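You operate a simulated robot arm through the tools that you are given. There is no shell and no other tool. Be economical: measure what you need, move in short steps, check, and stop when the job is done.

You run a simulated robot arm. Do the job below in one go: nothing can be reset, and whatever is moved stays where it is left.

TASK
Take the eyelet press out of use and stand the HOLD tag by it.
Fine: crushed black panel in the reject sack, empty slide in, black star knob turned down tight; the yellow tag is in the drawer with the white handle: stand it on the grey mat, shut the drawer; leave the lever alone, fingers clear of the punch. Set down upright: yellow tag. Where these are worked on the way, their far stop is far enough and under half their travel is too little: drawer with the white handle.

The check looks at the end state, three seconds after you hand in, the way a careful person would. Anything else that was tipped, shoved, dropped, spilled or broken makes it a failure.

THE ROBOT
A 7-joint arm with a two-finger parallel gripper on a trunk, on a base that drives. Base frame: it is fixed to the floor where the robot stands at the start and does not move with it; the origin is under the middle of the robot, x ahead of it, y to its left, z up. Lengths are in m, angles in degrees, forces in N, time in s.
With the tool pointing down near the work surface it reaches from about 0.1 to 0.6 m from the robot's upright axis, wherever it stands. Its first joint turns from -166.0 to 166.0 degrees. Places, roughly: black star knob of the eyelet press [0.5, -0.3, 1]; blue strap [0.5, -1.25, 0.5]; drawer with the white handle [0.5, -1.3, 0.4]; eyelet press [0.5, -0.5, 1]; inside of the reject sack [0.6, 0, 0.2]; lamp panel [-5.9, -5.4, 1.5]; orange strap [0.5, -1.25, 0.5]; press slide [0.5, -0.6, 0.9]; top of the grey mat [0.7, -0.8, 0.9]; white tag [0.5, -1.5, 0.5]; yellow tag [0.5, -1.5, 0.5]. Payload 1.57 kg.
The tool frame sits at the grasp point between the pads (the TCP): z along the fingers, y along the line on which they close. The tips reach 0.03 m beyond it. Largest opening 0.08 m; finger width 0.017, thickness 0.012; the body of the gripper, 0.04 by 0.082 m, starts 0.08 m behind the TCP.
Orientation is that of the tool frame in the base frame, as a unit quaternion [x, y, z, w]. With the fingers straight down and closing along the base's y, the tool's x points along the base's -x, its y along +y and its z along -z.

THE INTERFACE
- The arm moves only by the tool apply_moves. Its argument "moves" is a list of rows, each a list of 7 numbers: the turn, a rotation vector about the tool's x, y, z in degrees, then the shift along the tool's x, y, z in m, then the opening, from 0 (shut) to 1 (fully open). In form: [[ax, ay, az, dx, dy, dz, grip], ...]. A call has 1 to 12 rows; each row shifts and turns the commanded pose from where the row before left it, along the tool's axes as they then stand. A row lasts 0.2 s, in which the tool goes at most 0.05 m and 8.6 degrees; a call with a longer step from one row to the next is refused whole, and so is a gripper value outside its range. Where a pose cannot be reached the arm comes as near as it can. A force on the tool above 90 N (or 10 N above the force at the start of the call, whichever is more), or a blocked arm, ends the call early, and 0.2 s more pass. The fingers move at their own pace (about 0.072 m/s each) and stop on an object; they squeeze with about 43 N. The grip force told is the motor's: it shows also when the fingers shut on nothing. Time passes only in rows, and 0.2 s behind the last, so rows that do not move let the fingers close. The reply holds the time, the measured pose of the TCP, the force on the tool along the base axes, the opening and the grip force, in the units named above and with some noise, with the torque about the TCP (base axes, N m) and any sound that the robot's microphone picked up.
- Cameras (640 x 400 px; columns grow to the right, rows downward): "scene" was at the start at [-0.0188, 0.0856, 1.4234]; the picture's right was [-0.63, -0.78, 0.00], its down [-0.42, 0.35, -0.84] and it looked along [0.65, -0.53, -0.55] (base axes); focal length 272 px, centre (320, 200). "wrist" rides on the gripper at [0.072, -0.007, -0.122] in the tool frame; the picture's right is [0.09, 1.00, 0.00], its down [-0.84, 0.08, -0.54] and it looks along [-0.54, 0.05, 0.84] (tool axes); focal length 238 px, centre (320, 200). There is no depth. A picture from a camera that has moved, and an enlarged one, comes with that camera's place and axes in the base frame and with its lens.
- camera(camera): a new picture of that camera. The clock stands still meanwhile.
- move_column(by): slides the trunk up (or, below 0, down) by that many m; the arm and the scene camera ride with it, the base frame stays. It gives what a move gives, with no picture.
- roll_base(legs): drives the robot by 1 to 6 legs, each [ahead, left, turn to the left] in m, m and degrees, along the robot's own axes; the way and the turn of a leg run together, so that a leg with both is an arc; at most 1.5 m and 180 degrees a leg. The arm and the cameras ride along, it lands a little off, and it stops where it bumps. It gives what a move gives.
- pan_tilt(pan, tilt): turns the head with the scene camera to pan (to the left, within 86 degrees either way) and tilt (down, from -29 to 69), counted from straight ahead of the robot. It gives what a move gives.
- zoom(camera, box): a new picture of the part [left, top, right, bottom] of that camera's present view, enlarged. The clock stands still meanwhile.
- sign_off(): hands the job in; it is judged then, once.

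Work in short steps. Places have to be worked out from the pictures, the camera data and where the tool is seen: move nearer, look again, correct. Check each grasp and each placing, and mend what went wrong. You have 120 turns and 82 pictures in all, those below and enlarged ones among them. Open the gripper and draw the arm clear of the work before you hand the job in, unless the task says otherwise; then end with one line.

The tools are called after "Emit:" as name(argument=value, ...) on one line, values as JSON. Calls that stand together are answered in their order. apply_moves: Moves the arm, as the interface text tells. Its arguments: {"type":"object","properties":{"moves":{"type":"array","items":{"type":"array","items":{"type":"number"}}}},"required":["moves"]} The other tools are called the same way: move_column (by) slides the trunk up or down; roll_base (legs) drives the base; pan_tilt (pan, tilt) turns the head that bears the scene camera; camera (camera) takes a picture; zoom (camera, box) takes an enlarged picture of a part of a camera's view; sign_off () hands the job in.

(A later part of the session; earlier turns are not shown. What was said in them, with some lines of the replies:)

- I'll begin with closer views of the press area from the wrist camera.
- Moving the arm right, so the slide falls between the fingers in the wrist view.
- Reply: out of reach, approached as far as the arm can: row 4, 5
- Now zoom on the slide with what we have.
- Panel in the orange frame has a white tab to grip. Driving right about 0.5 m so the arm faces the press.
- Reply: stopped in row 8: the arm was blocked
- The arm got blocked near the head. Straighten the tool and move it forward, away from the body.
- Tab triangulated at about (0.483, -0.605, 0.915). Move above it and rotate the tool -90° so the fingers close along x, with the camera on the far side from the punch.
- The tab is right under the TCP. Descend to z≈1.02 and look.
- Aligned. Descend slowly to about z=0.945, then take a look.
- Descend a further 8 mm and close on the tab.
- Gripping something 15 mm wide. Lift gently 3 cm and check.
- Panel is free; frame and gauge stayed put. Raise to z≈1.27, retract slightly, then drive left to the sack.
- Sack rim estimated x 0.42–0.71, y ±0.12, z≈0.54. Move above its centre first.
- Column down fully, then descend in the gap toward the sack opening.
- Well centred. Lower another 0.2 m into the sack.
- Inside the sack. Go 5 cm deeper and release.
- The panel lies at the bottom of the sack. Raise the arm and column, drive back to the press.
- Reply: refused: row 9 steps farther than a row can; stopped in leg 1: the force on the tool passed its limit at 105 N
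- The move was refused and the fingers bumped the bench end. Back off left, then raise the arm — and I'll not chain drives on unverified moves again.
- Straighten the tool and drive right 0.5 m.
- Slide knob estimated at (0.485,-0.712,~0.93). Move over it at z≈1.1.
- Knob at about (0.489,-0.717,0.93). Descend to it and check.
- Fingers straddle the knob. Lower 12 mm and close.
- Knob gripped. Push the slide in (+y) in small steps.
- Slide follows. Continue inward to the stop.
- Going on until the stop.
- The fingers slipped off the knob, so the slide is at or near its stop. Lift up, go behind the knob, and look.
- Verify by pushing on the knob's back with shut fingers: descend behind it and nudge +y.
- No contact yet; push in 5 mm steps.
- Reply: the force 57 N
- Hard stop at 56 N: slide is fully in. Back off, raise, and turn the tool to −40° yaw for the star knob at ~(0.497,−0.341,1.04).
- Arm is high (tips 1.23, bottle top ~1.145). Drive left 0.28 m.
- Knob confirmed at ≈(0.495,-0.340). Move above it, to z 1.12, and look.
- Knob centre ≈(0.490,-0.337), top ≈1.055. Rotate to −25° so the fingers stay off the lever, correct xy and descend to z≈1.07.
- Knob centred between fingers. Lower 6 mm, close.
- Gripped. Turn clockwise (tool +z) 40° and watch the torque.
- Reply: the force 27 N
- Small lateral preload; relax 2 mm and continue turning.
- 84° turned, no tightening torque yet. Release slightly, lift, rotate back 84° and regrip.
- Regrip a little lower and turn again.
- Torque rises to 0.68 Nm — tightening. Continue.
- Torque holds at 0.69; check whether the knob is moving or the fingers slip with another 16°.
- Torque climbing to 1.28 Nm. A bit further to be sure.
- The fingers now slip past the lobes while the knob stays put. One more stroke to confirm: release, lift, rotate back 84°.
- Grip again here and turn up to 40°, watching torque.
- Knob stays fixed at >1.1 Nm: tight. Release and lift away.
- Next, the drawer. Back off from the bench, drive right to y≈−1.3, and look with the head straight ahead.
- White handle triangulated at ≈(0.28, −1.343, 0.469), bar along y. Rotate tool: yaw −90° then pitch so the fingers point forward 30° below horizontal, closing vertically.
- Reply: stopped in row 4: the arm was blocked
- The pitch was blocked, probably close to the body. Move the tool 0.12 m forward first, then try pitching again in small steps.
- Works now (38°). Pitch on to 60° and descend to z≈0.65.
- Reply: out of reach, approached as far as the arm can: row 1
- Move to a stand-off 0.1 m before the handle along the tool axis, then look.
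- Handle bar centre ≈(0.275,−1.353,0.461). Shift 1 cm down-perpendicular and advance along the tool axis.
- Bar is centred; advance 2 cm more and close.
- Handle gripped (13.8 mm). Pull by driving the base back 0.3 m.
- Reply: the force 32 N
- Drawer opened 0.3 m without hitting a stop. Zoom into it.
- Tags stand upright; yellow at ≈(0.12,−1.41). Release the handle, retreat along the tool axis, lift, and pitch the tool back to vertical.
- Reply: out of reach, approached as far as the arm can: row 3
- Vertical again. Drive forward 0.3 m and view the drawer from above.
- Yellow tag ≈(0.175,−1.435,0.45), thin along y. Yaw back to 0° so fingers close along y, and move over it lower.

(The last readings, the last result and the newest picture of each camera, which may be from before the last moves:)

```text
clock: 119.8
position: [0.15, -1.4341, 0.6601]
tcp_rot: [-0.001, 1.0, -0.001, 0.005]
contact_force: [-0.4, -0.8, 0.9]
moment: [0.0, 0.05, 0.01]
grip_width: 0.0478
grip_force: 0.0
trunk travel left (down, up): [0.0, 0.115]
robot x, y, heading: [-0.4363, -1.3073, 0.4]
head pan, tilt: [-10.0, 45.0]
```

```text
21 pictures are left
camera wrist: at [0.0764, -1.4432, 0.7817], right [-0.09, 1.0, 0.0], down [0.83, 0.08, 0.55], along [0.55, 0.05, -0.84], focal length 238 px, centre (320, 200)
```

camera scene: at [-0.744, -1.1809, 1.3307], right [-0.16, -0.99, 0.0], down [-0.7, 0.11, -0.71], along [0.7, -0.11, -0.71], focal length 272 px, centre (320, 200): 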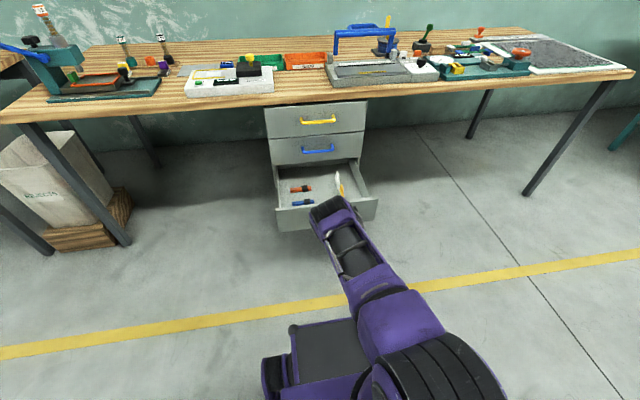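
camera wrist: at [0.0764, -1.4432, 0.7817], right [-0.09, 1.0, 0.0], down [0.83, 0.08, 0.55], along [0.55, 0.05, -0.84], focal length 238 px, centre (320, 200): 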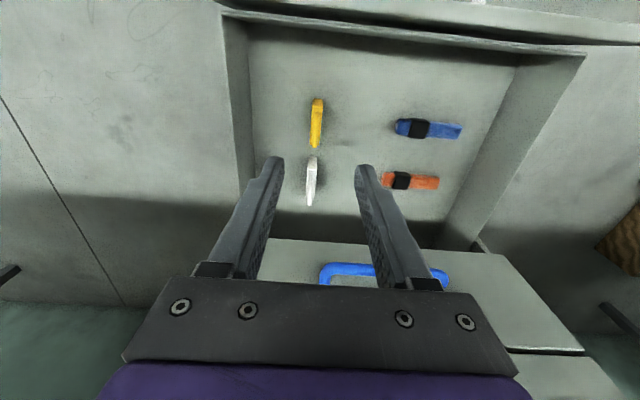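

Refined: yellow tag ≈(0.175,−1.440). Descend to z≈0.55.

Emit:
apply_moves(moves=[[0, 0, 0, -0.012, -0.003, 0.035, 0.6], [0, 0, 0, -0.01, -0.003, 0.035, 0.6], [0, 0, 0, 0, 0, 0.035, 0.6]])

Emit:
camera(camera="wrist")

```text
clock: 120.6
position: [0.1737, -1.4418, 0.5543]
tcp_rot: [0.0, 1.0, -0.002, 0.006]
contact_force: [0.0, -1.1, 0.6]
moment: [0.01, 0.01, -0.01]
grip_width: 0.0479
grip_force: 0.0
trunk travel left (down, up): [0.0, 0.115]
robot x, y, heading: [-0.4377, -1.3067, 0.7]
head pan, tilt: [-10.0, 45.0]
```

```text
20 pictures are left
camera wrist: at [0.0995, -1.4495, 0.6765], right [-0.09, 1.0, 0.0], down [0.83, 0.08, 0.55], along [0.55, 0.05, -0.84], focal length 238 px, centre (320, 200)
```

wrist: 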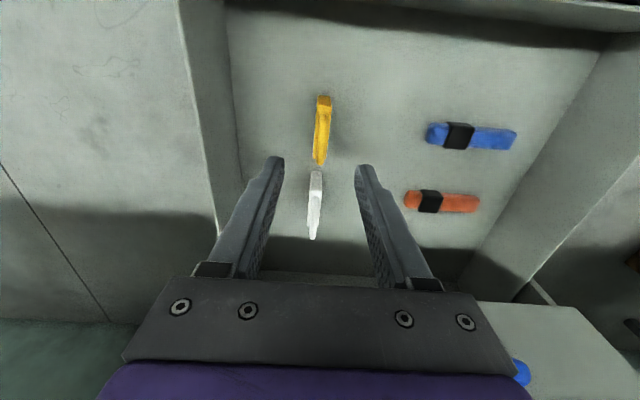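

Zoom to judge the tag's shape and height.

Emit:
zoom(camera="wrist", box=[250, 80, 390, 250])

```text
2.35 times, centred on (320, 165) of wrist
camera zoom: at [0.0995, -1.4495, 0.6765], right [-0.09, 1.0, 0.0], down [0.83, 0.08, 0.55], along [0.55, 0.05, -0.84], focal length 561 px, centre (320, 282)
```

zoom: 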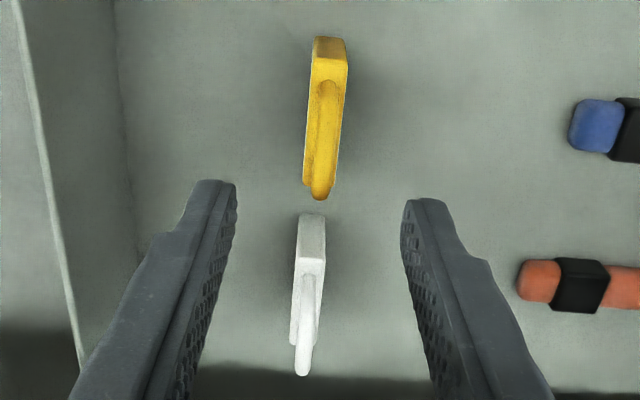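

Aligned. Descend to z≈0.475 and close gently.

Emit:
apply_moves(moves=[[0, 0, 0, 0, 0, 0.03, 0.5], [0, 0, 0, 0, 0, 0.03, 0.5], [0, 0, 0, 0, 0, 0.02, 0.5], [0, 0, 0, 0, 0, 0, 0.2], [0, 0, 0, 0, 0, 0, 0], [0, 0, 0, 0, 0, 0, 0], [0, 0, 0, 0, 0, 0, 0]])

Emit:
zoom(camera="wrist", box=[230, 80, 410, 260])

```text
clock: 122.2
position: [0.1741, -1.4415, 0.4747]
tcp_rot: [-0.001, 1.0, -0.001, 0.005]
contact_force: [0.1, 0.1, 0.2]
moment: [-0.05, -0.03, 0.0]
grip_width: 0.0069
grip_force: 26.5
trunk travel left (down, up): [0.0, 0.115]
robot x, y, heading: [-0.4383, -1.3049, 0.6]
head pan, tilt: [-10.0, 45.0]
```

```text
2.22 times, centred on (320, 170) of wrist
camera zoom: at [0.1008, -1.4496, 0.5967], right [-0.09, 1.0, 0.0], down [0.83, 0.08, 0.55], along [0.55, 0.05, -0.84], focal length 530 px, centre (320, 267)
```

zoom: 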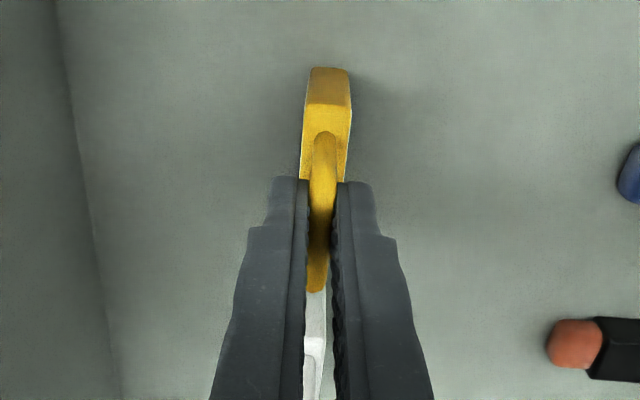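

Tab (7 mm) gripped. Lift straight up.

Emit:
apply_moves(moves=[[0, 0, 0, 0, 0, -0.02, 0], [0, 0, 0, 0, 0, -0.03, 0], [0, 0, 0, 0, 0, -0.04, 0], [0, 0, 0, 0, 0, -0.04, 0], [0, 0, 0, 0, 0, -0.04, 0]])

Emit:
camera(camera="wrist")

```text
clock: 123.4
position: [0.1735, -1.4411, 0.6452]
tcp_rot: [-0.001, 1.0, -0.001, 0.003]
contact_force: [-0.3, -0.1, -0.1]
moment: [0.01, 0.01, 0.02]
grip_width: 0.0067
grip_force: 26.7
trunk travel left (down, up): [0.0, 0.115]
robot x, y, heading: [-0.4372, -1.3052, 0.4]
head pan, tilt: [-10.0, 45.0]
```

```text
17 pictures are left
camera wrist: at [0.0997, -1.4491, 0.7663], right [-0.09, 1.0, 0.0], down [0.83, 0.08, 0.55], along [0.55, 0.05, -0.84], focal length 238 px, centre (320, 200)
```

wrist: 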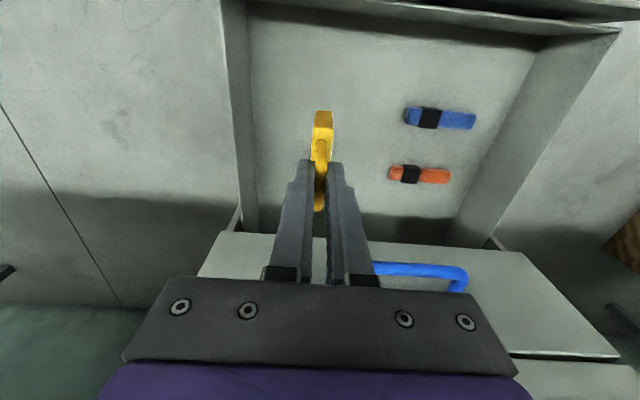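

Tag is held upright. Raise to above bench height, raise the column.

Emit:
apply_moves(moves=[[0, 0, 0, 0.015, 0, -0.045, 0], [0, 0, 0, 0.015, 0, -0.045, 0], [0, 0, 0, 0.015, 0, -0.045, 0], [0, 0, 0, 0, 0, -0.048, 0], [0, 0, 0, 0, 0, -0.048, 0], [0, 0, 0, 0, 0, -0.048, 0], [0, 0, 0, 0, 0, -0.048, 0], [0, 0, 0, 0, 0, -0.048, 0], [0, 0, 0, 0, 0, -0.048, 0]])

Emit:
move_column(by=0.075)

```text
clock: 125.4
position: [0.1246, -1.4405, 1.0653]
tcp_rot: [-0.001, 1.0, -0.001, 0.003]
contact_force: [-0.2, 0.6, -1.7]
moment: [0.0, 0.01, -0.02]
grip_width: 0.0069
grip_force: 26.1
trunk travel left (down, up): [0.0, 0.115]
robot x, y, heading: [-0.4347, -1.3049, 0.7]
head pan, tilt: [-10.0, 45.0]
```

```text
clock: 126.5
position: [0.1238, -1.441, 1.1399]
tcp_rot: [0.0, 1.0, -0.001, 0.004]
contact_force: [0.6, 0.5, -0.2]
moment: [0.01, 0.01, 0.04]
grip_width: 0.0068
grip_force: 26.0
trunk travel left (down, up): [-0.075, 0.04]
robot x, y, heading: [-0.4346, -1.3034, 0.7]
head pan, tilt: [-10.0, 45.0]
```

Drive left 0.645 m then forward 0.45 m.

Emit:
roll_base(legs=[[0, 0.645, 0], [0.45, 0, 0]])

Emit:
camera(camera="wrist")

```text
clock: 135.5
position: [0.5659, -0.781, 1.1401]
tcp_rot: [-0.003, 1.0, -0.001, 0.005]
contact_force: [0.7, 0.7, -1.9]
moment: [0.01, -0.03, 0.01]
grip_width: 0.0069
grip_force: 26.6
trunk travel left (down, up): [-0.075, 0.04]
robot x, y, heading: [0.0032, -0.6476, 1.0]
head pan, tilt: [-10.0, 45.0]
```

```text
16 pictures are left
camera wrist: at [0.4916, -0.7888, 1.2627], right [-0.1, 1.0, 0.0], down [0.83, 0.08, 0.55], along [0.55, 0.05, -0.84], focal length 238 px, centre (320, 200)
```

wrist: 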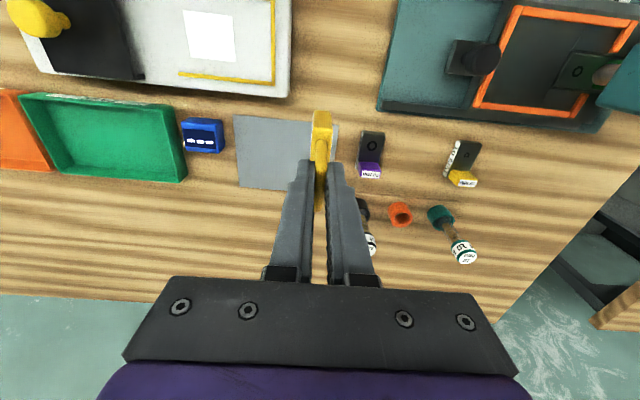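

Mat centre ≈(0.66,−0.83). Roll forward 0.09 and right 0.05.

Emit:
roll_base(legs=[[0.09, -0.05, 0]])

Emit:
zoom(camera="wrist", box=[200, 60, 440, 240])

```text
clock: 136.7
position: [0.6548, -0.8285, 1.1404]
tcp_rot: [-0.004, 1.0, -0.001, 0.005]
contact_force: [-0.5, -0.6, -0.4]
moment: [-0.03, 0.0, 0.0]
grip_width: 0.0072
grip_force: 26.1
trunk travel left (down, up): [-0.075, 0.04]
robot x, y, heading: [0.0943, -0.6907, 0.9]
head pan, tilt: [-10.0, 45.0]
```

```text
2.22 times, centred on (320, 150) of wrist
camera zoom: at [0.5814, -0.8366, 1.2627], right [-0.1, 1.0, 0.0], down [0.83, 0.08, 0.55], along [0.55, 0.05, -0.84], focal length 530 px, centre (320, 311)
```

zoom: 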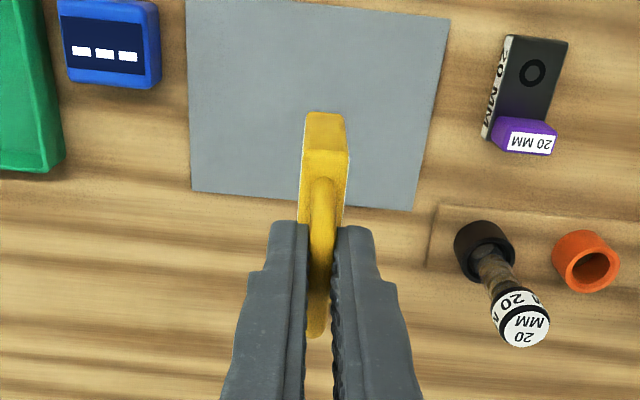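

TCP is over the mat centre. Descend to z≈1.0, then slowly until contact.

Emit:
apply_moves(moves=[[0, 0, 0, -0.005, -0.005, 0.04, 0], [0, 0, 0, 0, 0, 0.04, 0], [0, 0, 0, 0, 0, 0.04, 0], [0, 0, 0, 0, 0, 0.02, 0]])

Emit:
camera(camera="wrist")

```text
clock: 137.7
position: [0.6603, -0.835, 0.9997]
tcp_rot: [-0.004, 1.0, -0.002, 0.005]
contact_force: [-0.4, 1.0, -0.1]
moment: [-0.05, 0.01, 0.0]
grip_width: 0.0069
grip_force: 26.4
trunk travel left (down, up): [-0.075, 0.04]
robot x, y, heading: [0.0931, -0.6936, 1.1]
head pan, tilt: [-10.0, 45.0]
```

```text
14 pictures are left
camera wrist: at [0.5873, -0.8422, 1.1218], right [-0.1, 1.0, 0.0], down [0.83, 0.08, 0.55], along [0.55, 0.05, -0.84], focal length 238 px, centre (320, 200)
```

wrist: 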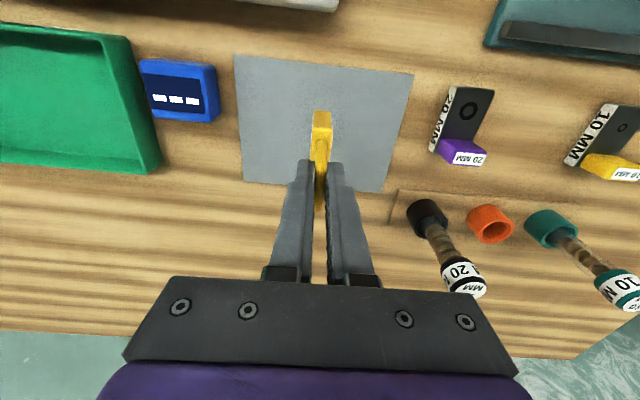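

Centred on the mat. Creep down, reading the force.

Emit:
apply_moves(moves=[[0, 0, 0, 0, 0, 0.01, 0], [0, 0, 0, 0, 0, 0.01, 0], [0, 0, 0, 0, 0, 0.008, 0]])

Emit:
apply_moves(moves=[[0, 0, 0, 0, 0, 0.006, 0], [0, 0, 0, 0, 0, 0.004, 0]])

```text
clock: 138.5
position: [0.6607, -0.8334, 0.9727]
tcp_rot: [-0.004, 1.0, -0.001, 0.005]
contact_force: [0.2, -0.1, 0.7]
moment: [0.0, 0.04, 0.04]
grip_width: 0.0066
grip_force: 26.2
trunk travel left (down, up): [-0.075, 0.04]
robot x, y, heading: [0.0959, -0.6915, 1.3]
head pan, tilt: [-10.0, 45.0]
```

```text
clock: 139.1
position: [0.6615, -0.8338, 0.962]
tcp_rot: [-0.004, 1.0, -0.001, 0.004]
contact_force: [0.2, -0.2, -0.5]
moment: [-0.01, 0.02, -0.01]
grip_width: 0.0066
grip_force: 26.2
trunk travel left (down, up): [-0.075, 0.04]
robot x, y, heading: [0.0927, -0.6893, 1.1]
head pan, tilt: [-10.0, 45.0]
```

No contact yet; look at the remaining gap.

Emit:
zoom(camera="wrist", box=[240, 60, 400, 220])

Emit:
apply_moves(moves=[[0, 0, 0, 0, 0, 0.004, 0], [0, 0, 0, 0, 0, 0.003, 0]])

```text
2.50 times, centred on (320, 140) of wrist
camera zoom: at [0.5882, -0.8418, 1.0849], right [-0.1, 1.0, 0.0], down [0.83, 0.08, 0.55], along [0.55, 0.05, -0.84], focal length 596 px, centre (320, 350)
```

zoom: 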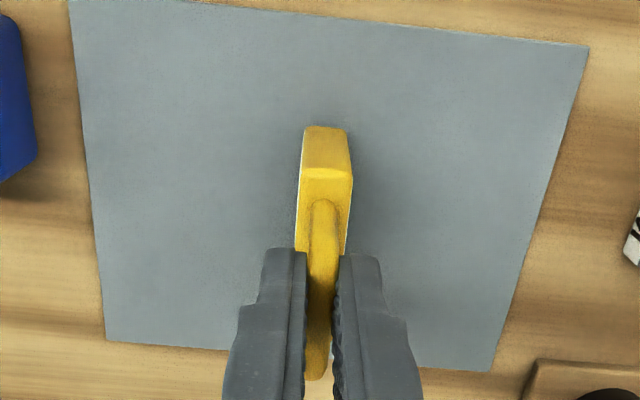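

```text
clock: 139.7
position: [0.661, -0.835, 0.9593]
tcp_rot: [-0.004, 1.0, -0.002, 0.007]
contact_force: [-1.8, -0.1, 18.6]
moment: [0.03, 0.4, 0.03]
grip_width: 0.0067
grip_force: 26.0
trunk travel left (down, up): [-0.075, 0.04]
robot x, y, heading: [0.094, -0.697, 0.9]
head pan, tilt: [-10.0, 45.0]
```

Contact. Ease up 3 mm and release.

Emit:
apply_moves(moves=[[0, 0, 0, 0, 0, -0.003, 0], [0, 0, 0, 0, 0, 0, 0.2], [0, 0, 0, 0, 0, 0, 0.4], [0, 0, 0, 0, 0, 0, 0.4]])

Emit:
apply_moves(moves=[[0, 0, 0, 0, 0, -0.02, 0.4], [0, 0, 0, 0, 0, -0.04, 0.4], [0, 0, 0, 0, 0, -0.04, 0.4], [0, 0, 0, 0, 0, -0.04, 0.4], [0, 0, 0, 0, 0, -0.04, 0.4]])

Emit:
camera(camera="wrist")

```text
clock: 140.7
position: [0.6622, -0.8341, 0.9577]
tcp_rot: [-0.003, 1.0, -0.001, 0.005]
contact_force: [-0.3, -0.1, 0.5]
moment: [0.0, -0.02, 0.0]
grip_width: 0.0321
grip_force: 0.0
trunk travel left (down, up): [-0.075, 0.04]
robot x, y, heading: [0.0947, -0.6942, 1.2]
head pan, tilt: [-10.0, 45.0]
```

```text
clock: 141.9
position: [0.6619, -0.8344, 1.1381]
tcp_rot: [-0.003, 1.0, -0.001, 0.004]
contact_force: [-0.8, -1.0, 0.1]
moment: [0.02, 0.01, 0.01]
grip_width: 0.0318
grip_force: 0.0
trunk travel left (down, up): [-0.075, 0.04]
robot x, y, heading: [0.0921, -0.6958, 1.0]
head pan, tilt: [-10.0, 45.0]
```

```text
12 pictures are left
camera wrist: at [0.5873, -0.8429, 1.2606], right [-0.1, 1.0, 0.0], down [0.83, 0.08, 0.55], along [0.55, 0.05, -0.84], focal length 238 px, centre (320, 200)
```

wrist: 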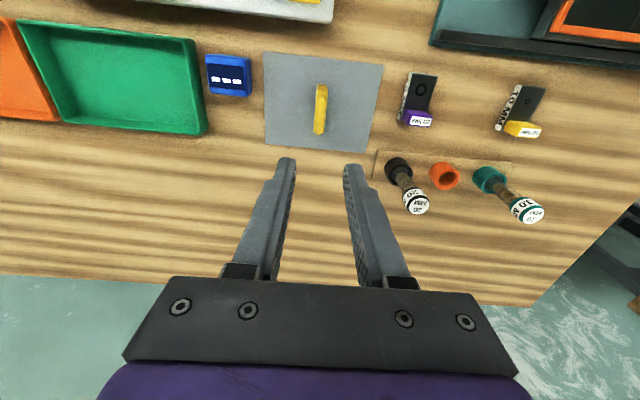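

Yellow tag stands on the mat. Now the drawer: drive back 0.83 m and right 0.61 m to the earlier pulled-out position.

Emit:
roll_base(legs=[[-0.83, 0, 0], [0, -0.61, -1]])

Emit:
apply_moves(moves=[[0, 0, -8.5, 0.02, 0.015, 0, 0.6], [0, 0, -8.5, 0.02, 0.015, 0, 0.6], [0, 0, -8.5, 0, 0, 0, 0.6], [0, 0, -8.5, 0, 0, 0, 0.6], [0, 0, -8.5, 0, 0, 0, 0.6], [0, 0, -8.5, 0, 0, 0, 0.6], [0, 0, -8.5, 0, 0, 0, 0.6], [0, 0, -8.5, 0, 0, 0, 0.6], [0, 0, -8.5, 0, 0, 0, 0.6], [0, 0, -8.5, 0, 0, 0, 0.6], [0, 0, -5, 0, 0, 0, 0.6]])

Emit:
move_column(by=-0.075)

```text
clock: 152.3
position: [-0.1656, -1.4683, 1.1383]
tcp_rot: [0.004, 1.0, -0.001, 0.004]
contact_force: [0.4, -0.6, -0.2]
moment: [0.03, -0.04, -0.01]
grip_width: 0.032
grip_force: 0.1
trunk travel left (down, up): [-0.075, 0.04]
robot x, y, heading: [-0.7308, -1.3235, 0.4]
head pan, tilt: [-10.0, 45.0]
```

```text
clock: 154.7
position: [-0.2066, -1.4415, 1.138]
tcp_rot: [-0.705, 0.709, -0.004, 0.003]
contact_force: [-1.0, -0.5, 0.1]
moment: [0.02, -0.02, 0.0]
grip_width: 0.0482
grip_force: 0.1
trunk travel left (down, up): [-0.075, 0.04]
robot x, y, heading: [-0.7333, -1.3208, 0.1]
head pan, tilt: [-10.0, 45.0]
```

```text
clock: 155.8
position: [-0.2066, -1.4406, 1.0623]
tcp_rot: [-0.705, 0.709, -0.003, 0.003]
contact_force: [-0.1, 0.8, 0.1]
moment: [-0.03, -0.01, 0.02]
grip_width: 0.048
grip_force: 0.0
trunk travel left (down, up): [0.0, 0.115]
robot x, y, heading: [-0.7305, -1.3199, 0.2]
head pan, tilt: [-10.0, 45.0]
```

Shift left 9 cm, lower and start the pitch.

Emit:
apply_moves(moves=[[0, 0, 0, -0.03, 0, 0.027, 0.6], [0, 0, 0, -0.03, 0, 0.027, 0.6], [0, 0, 0, -0.03, 0, 0.027, 0.6], [7.6, 0, 0, 0, 0, 0, 0.6], [7.6, 0, 0, 0, 0, 0, 0.6], [7.6, 0, 0, 0, 0, 0, 0.6], [7.6, 0, 0, 0, 0, 0, 0.6], [7.6, 0, 0, 0, 0, 0, 0.6]])

Emit:
apply_moves(moves=[[7.3, 0, 0, 0, 0.02, 0.02, 0.6], [7.3, 0, 0, 0, 0.02, 0.02, 0.6], [7.4, 0, 0, 0, 0, 0, 0.6], [0, 0, 0, 0, 0.036, 0.021, 0.6], [0, 0, 0, 0, 0.036, 0.021, 0.6], [0, 0, 0, 0, 0.036, 0.021, 0.6], [0, 0, 0, 0, 0.036, 0.021, 0.6], [0, 0, 0, 0, 0.036, 0.021, 0.6], [0, 0, 0, 0, 0.036, 0.021, 0.6]])

```text
clock: 157.6
position: [-0.2058, -1.3509, 0.9811]
tcp_rot: [-0.665, 0.67, -0.235, 0.232]
contact_force: [-0.8, 0.1, -0.4]
moment: [0.03, -0.01, 0.0]
grip_width: 0.0481
grip_force: 0.0
trunk travel left (down, up): [0.0, 0.115]
robot x, y, heading: [-0.7299, -1.3213, 0.2]
head pan, tilt: [-10.0, 45.0]
```

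```text
clock: 159.6
position: [-0.2057, -1.3529, 0.676]
tcp_rot: [-0.609, 0.612, -0.358, 0.354]
contact_force: [-0.9, 0.2, 0.6]
moment: [0.03, 0.01, 0.02]
grip_width: 0.0478
grip_force: 0.1
trunk travel left (down, up): [0.0, 0.115]
robot x, y, heading: [-0.7324, -1.3212, 0.3]
head pan, tilt: [-10.0, 45.0]
```

Move to a stand-off 6 cm before the previous grip pose and check.

Emit:
apply_moves(moves=[[0, 0, 0, 0, 0.02, 0.041, 0.7], [0, 0, 0, 0, 0.02, 0.041, 0.7], [0, 0, 0, 0, 0.02, 0.041, 0.7], [0, 0, 0, 0, 0.02, 0.041, 0.7], [0, 0, 0, 0, 0.02, 0.041, 0.7]])

Emit:
camera(camera="wrist")

```text
clock: 160.8
position: [-0.0762, -1.3541, 0.4876]
tcp_rot: [-0.609, 0.612, -0.358, 0.355]
contact_force: [0.3, -0.7, 0.7]
moment: [0.0, 0.07, -0.01]
grip_width: 0.0561
grip_force: 0.1
trunk travel left (down, up): [0.0, 0.115]
robot x, y, heading: [-0.7326, -1.3223, -0.2]
head pan, tilt: [-10.0, 45.0]
```

```text
11 pictures are left
camera wrist: at [-0.1802, -1.4262, 0.5542], right [-0.49, -0.09, -0.87], down [-0.5, 0.84, 0.2], along [0.71, 0.53, -0.46], focal length 238 px, centre (320, 200)
```

wrist: 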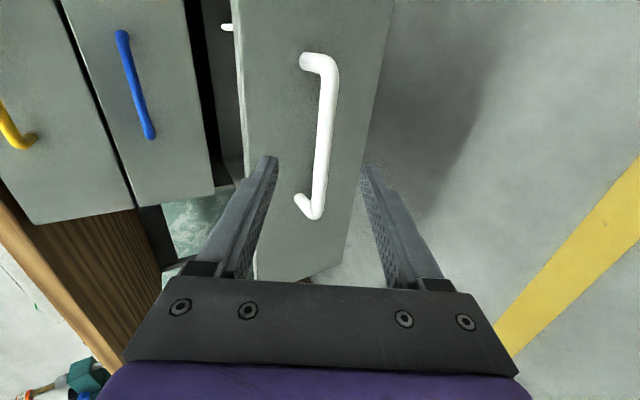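

Aligned as before. Advance 5.6 cm and grip.

Emit:
apply_moves(moves=[[0, 0, 0, 0, 0, 0.03, 0.7], [0, 0, 0, 0, 0.002, 0.026, 0.7], [0, 0, 0, 0, 0, 0, 0], [0, 0, 0, 0, 0, 0, 0], [0, 0, 0, 0, 0, 0, 0], [0, 0, 0, 0, 0, 0, 0]])

```text
clock: 162.2
position: [-0.0273, -1.354, 0.4566]
tcp_rot: [-0.61, 0.613, -0.358, 0.353]
contact_force: [1.9, 1.0, -4.9]
moment: [-0.2, 0.08, 0.13]
grip_width: 0.0137
grip_force: 30.2
trunk travel left (down, up): [0.0, 0.115]
robot x, y, heading: [-0.7329, -1.3211, -0.1]
head pan, tilt: [-10.0, 45.0]
```

Gripped. Push shut: drive 0.28 m first.

Emit:
roll_base(legs=[[0.28, 0, 0]])

```text
clock: 164.2
position: [0.2538, -1.354, 0.4561]
tcp_rot: [-0.609, 0.613, -0.358, 0.353]
contact_force: [-0.3, -16.1, -5.2]
moment: [-0.43, 0.07, -0.17]
grip_width: 0.0136
grip_force: 30.5
trunk travel left (down, up): [0.0, 0.115]
robot x, y, heading: [-0.4474, -1.3183, 0.1]
head pan, tilt: [-10.0, 45.0]
```

About 1.8 cm left; finish with the arm.

Emit:
apply_moves(moves=[[0, 0, 0, 0, -0.004, 0.007, 0], [0, 0, 0, 0, -0.004, 0.007, 0], [0, 0, 0, 0, -0.003, 0.005, 0]])

```text
clock: 165.0
position: [0.2721, -1.3542, 0.4567]
tcp_rot: [-0.61, 0.614, -0.356, 0.351]
contact_force: [-26.5, 1.8, 6.0]
moment: [-0.29, 0.22, 0.18]
grip_width: 0.014
grip_force: 30.1
trunk travel left (down, up): [0.0, 0.115]
robot x, y, heading: [-0.4515, -1.3188, 0.2]
head pan, tilt: [-10.0, 45.0]
```

Shut (26 N against the stop at the original position). Release, retreat and lift.

Emit:
apply_moves(moves=[[0, 0, 0, 0, 0, 0, 0.6], [0, 0, 0, 0, 0, 0, 0.6], [0, 0, 0, 0, 0, -0.03, 0.6], [0, 0, 0, 0, 0, -0.04, 0.6], [0, 0, 0, 0, 0, -0.05, 0.6], [0, 0, 0, 0, 0, -0.05, 0.6], [0, 0, 0, 0, -0.04, -0.025, 0.6], [0, 0, 0, 0, -0.04, -0.025, 0.6], [0, 0, 0, 0, -0.04, -0.025, 0.6]])

Emit:
roll_base(legs=[[-0.3, 0, 0]])

Emit:
camera(camera="scene")

```text
clock: 167.0
position: [0.1221, -1.3525, 0.6823]
tcp_rot: [-0.609, 0.613, -0.359, 0.353]
contact_force: [0.9, 0.0, 0.1]
moment: [-0.03, 0.01, 0.01]
grip_width: 0.0479
grip_force: 0.0
trunk travel left (down, up): [0.0, 0.115]
robot x, y, heading: [-0.4509, -1.3186, 0.3]
head pan, tilt: [-10.0, 45.0]
```

```text
clock: 169.0
position: [-0.1808, -1.3543, 0.6826]
tcp_rot: [-0.609, 0.613, -0.358, 0.354]
contact_force: [-1.0, -0.4, 0.2]
moment: [0.02, -0.02, -0.02]
grip_width: 0.0478
grip_force: 0.0
trunk travel left (down, up): [0.0, 0.115]
robot x, y, heading: [-0.749, -1.3199, 0.1]
head pan, tilt: [-10.0, 45.0]
```

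```text
10 pictures are left
camera scene: at [-0.7601, -1.1933, 1.3307], right [-0.17, -0.99, 0.0], down [-0.7, 0.12, -0.71], along [0.7, -0.12, -0.71], focal length 272 px, centre (320, 200)
```

scene: 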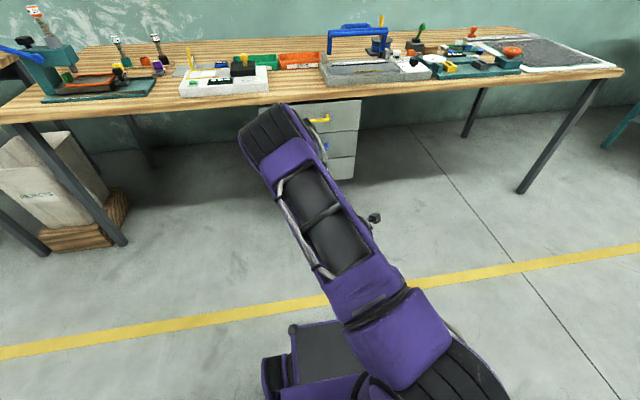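

Check details: the press with slide/tag, and the drawer front.

Emit:
zoom(camera="scene", box=[0, 0, 240, 150])

Emit:
camera(camera="wrist")

```text
2.67 times, centred on (120, 75) of scene
camera zoom: at [-0.7601, -1.1933, 1.3307], right [-0.17, -0.99, 0.0], down [-0.7, 0.12, -0.71], along [0.7, -0.12, -0.71], focal length 725 px, centre (853, 533)
```

zoom: 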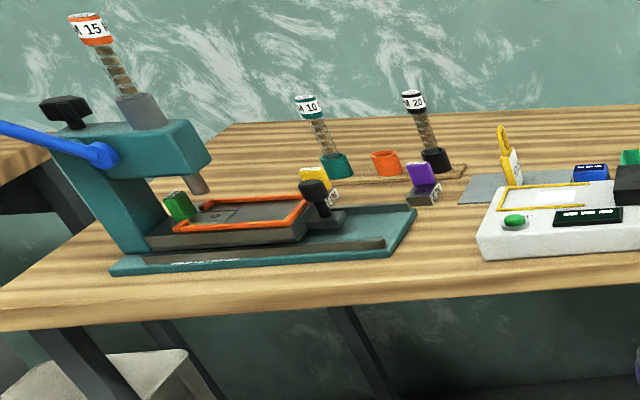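

```text
8 pictures are left
camera wrist: at [-0.285, -1.4263, 0.7494], right [-0.49, -0.09, -0.87], down [-0.5, 0.84, 0.2], along [0.71, 0.53, -0.46], focal length 238 px, centre (320, 200)
```

wrist: 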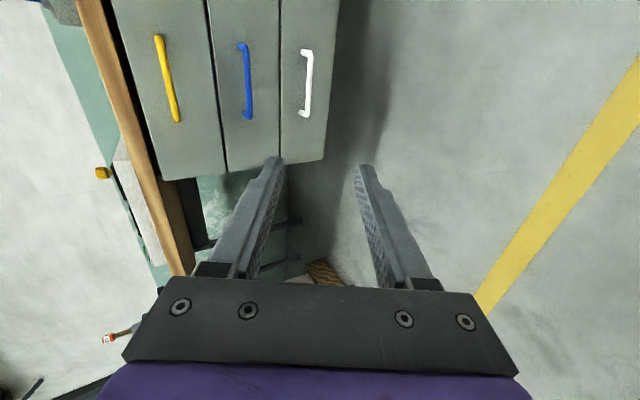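

Everything checks out: the drawer is flush, the tag is standing on the mat, the slide is in, the knob is tight, and the arm is clear and open. Handing in.

Emit:
sign_off()

```text
The job is handed in.
```

The job is handed in: the crushed panel is in the reject sack, the empty slide is in, and the black star knob is turned down tight. The yellow HOLD tag is standing on the grey mat and the white-handled drawer is shut. On the way, the fingers bumped the end of the bench once (105 N); the pictures afterwards showed nothing moved.
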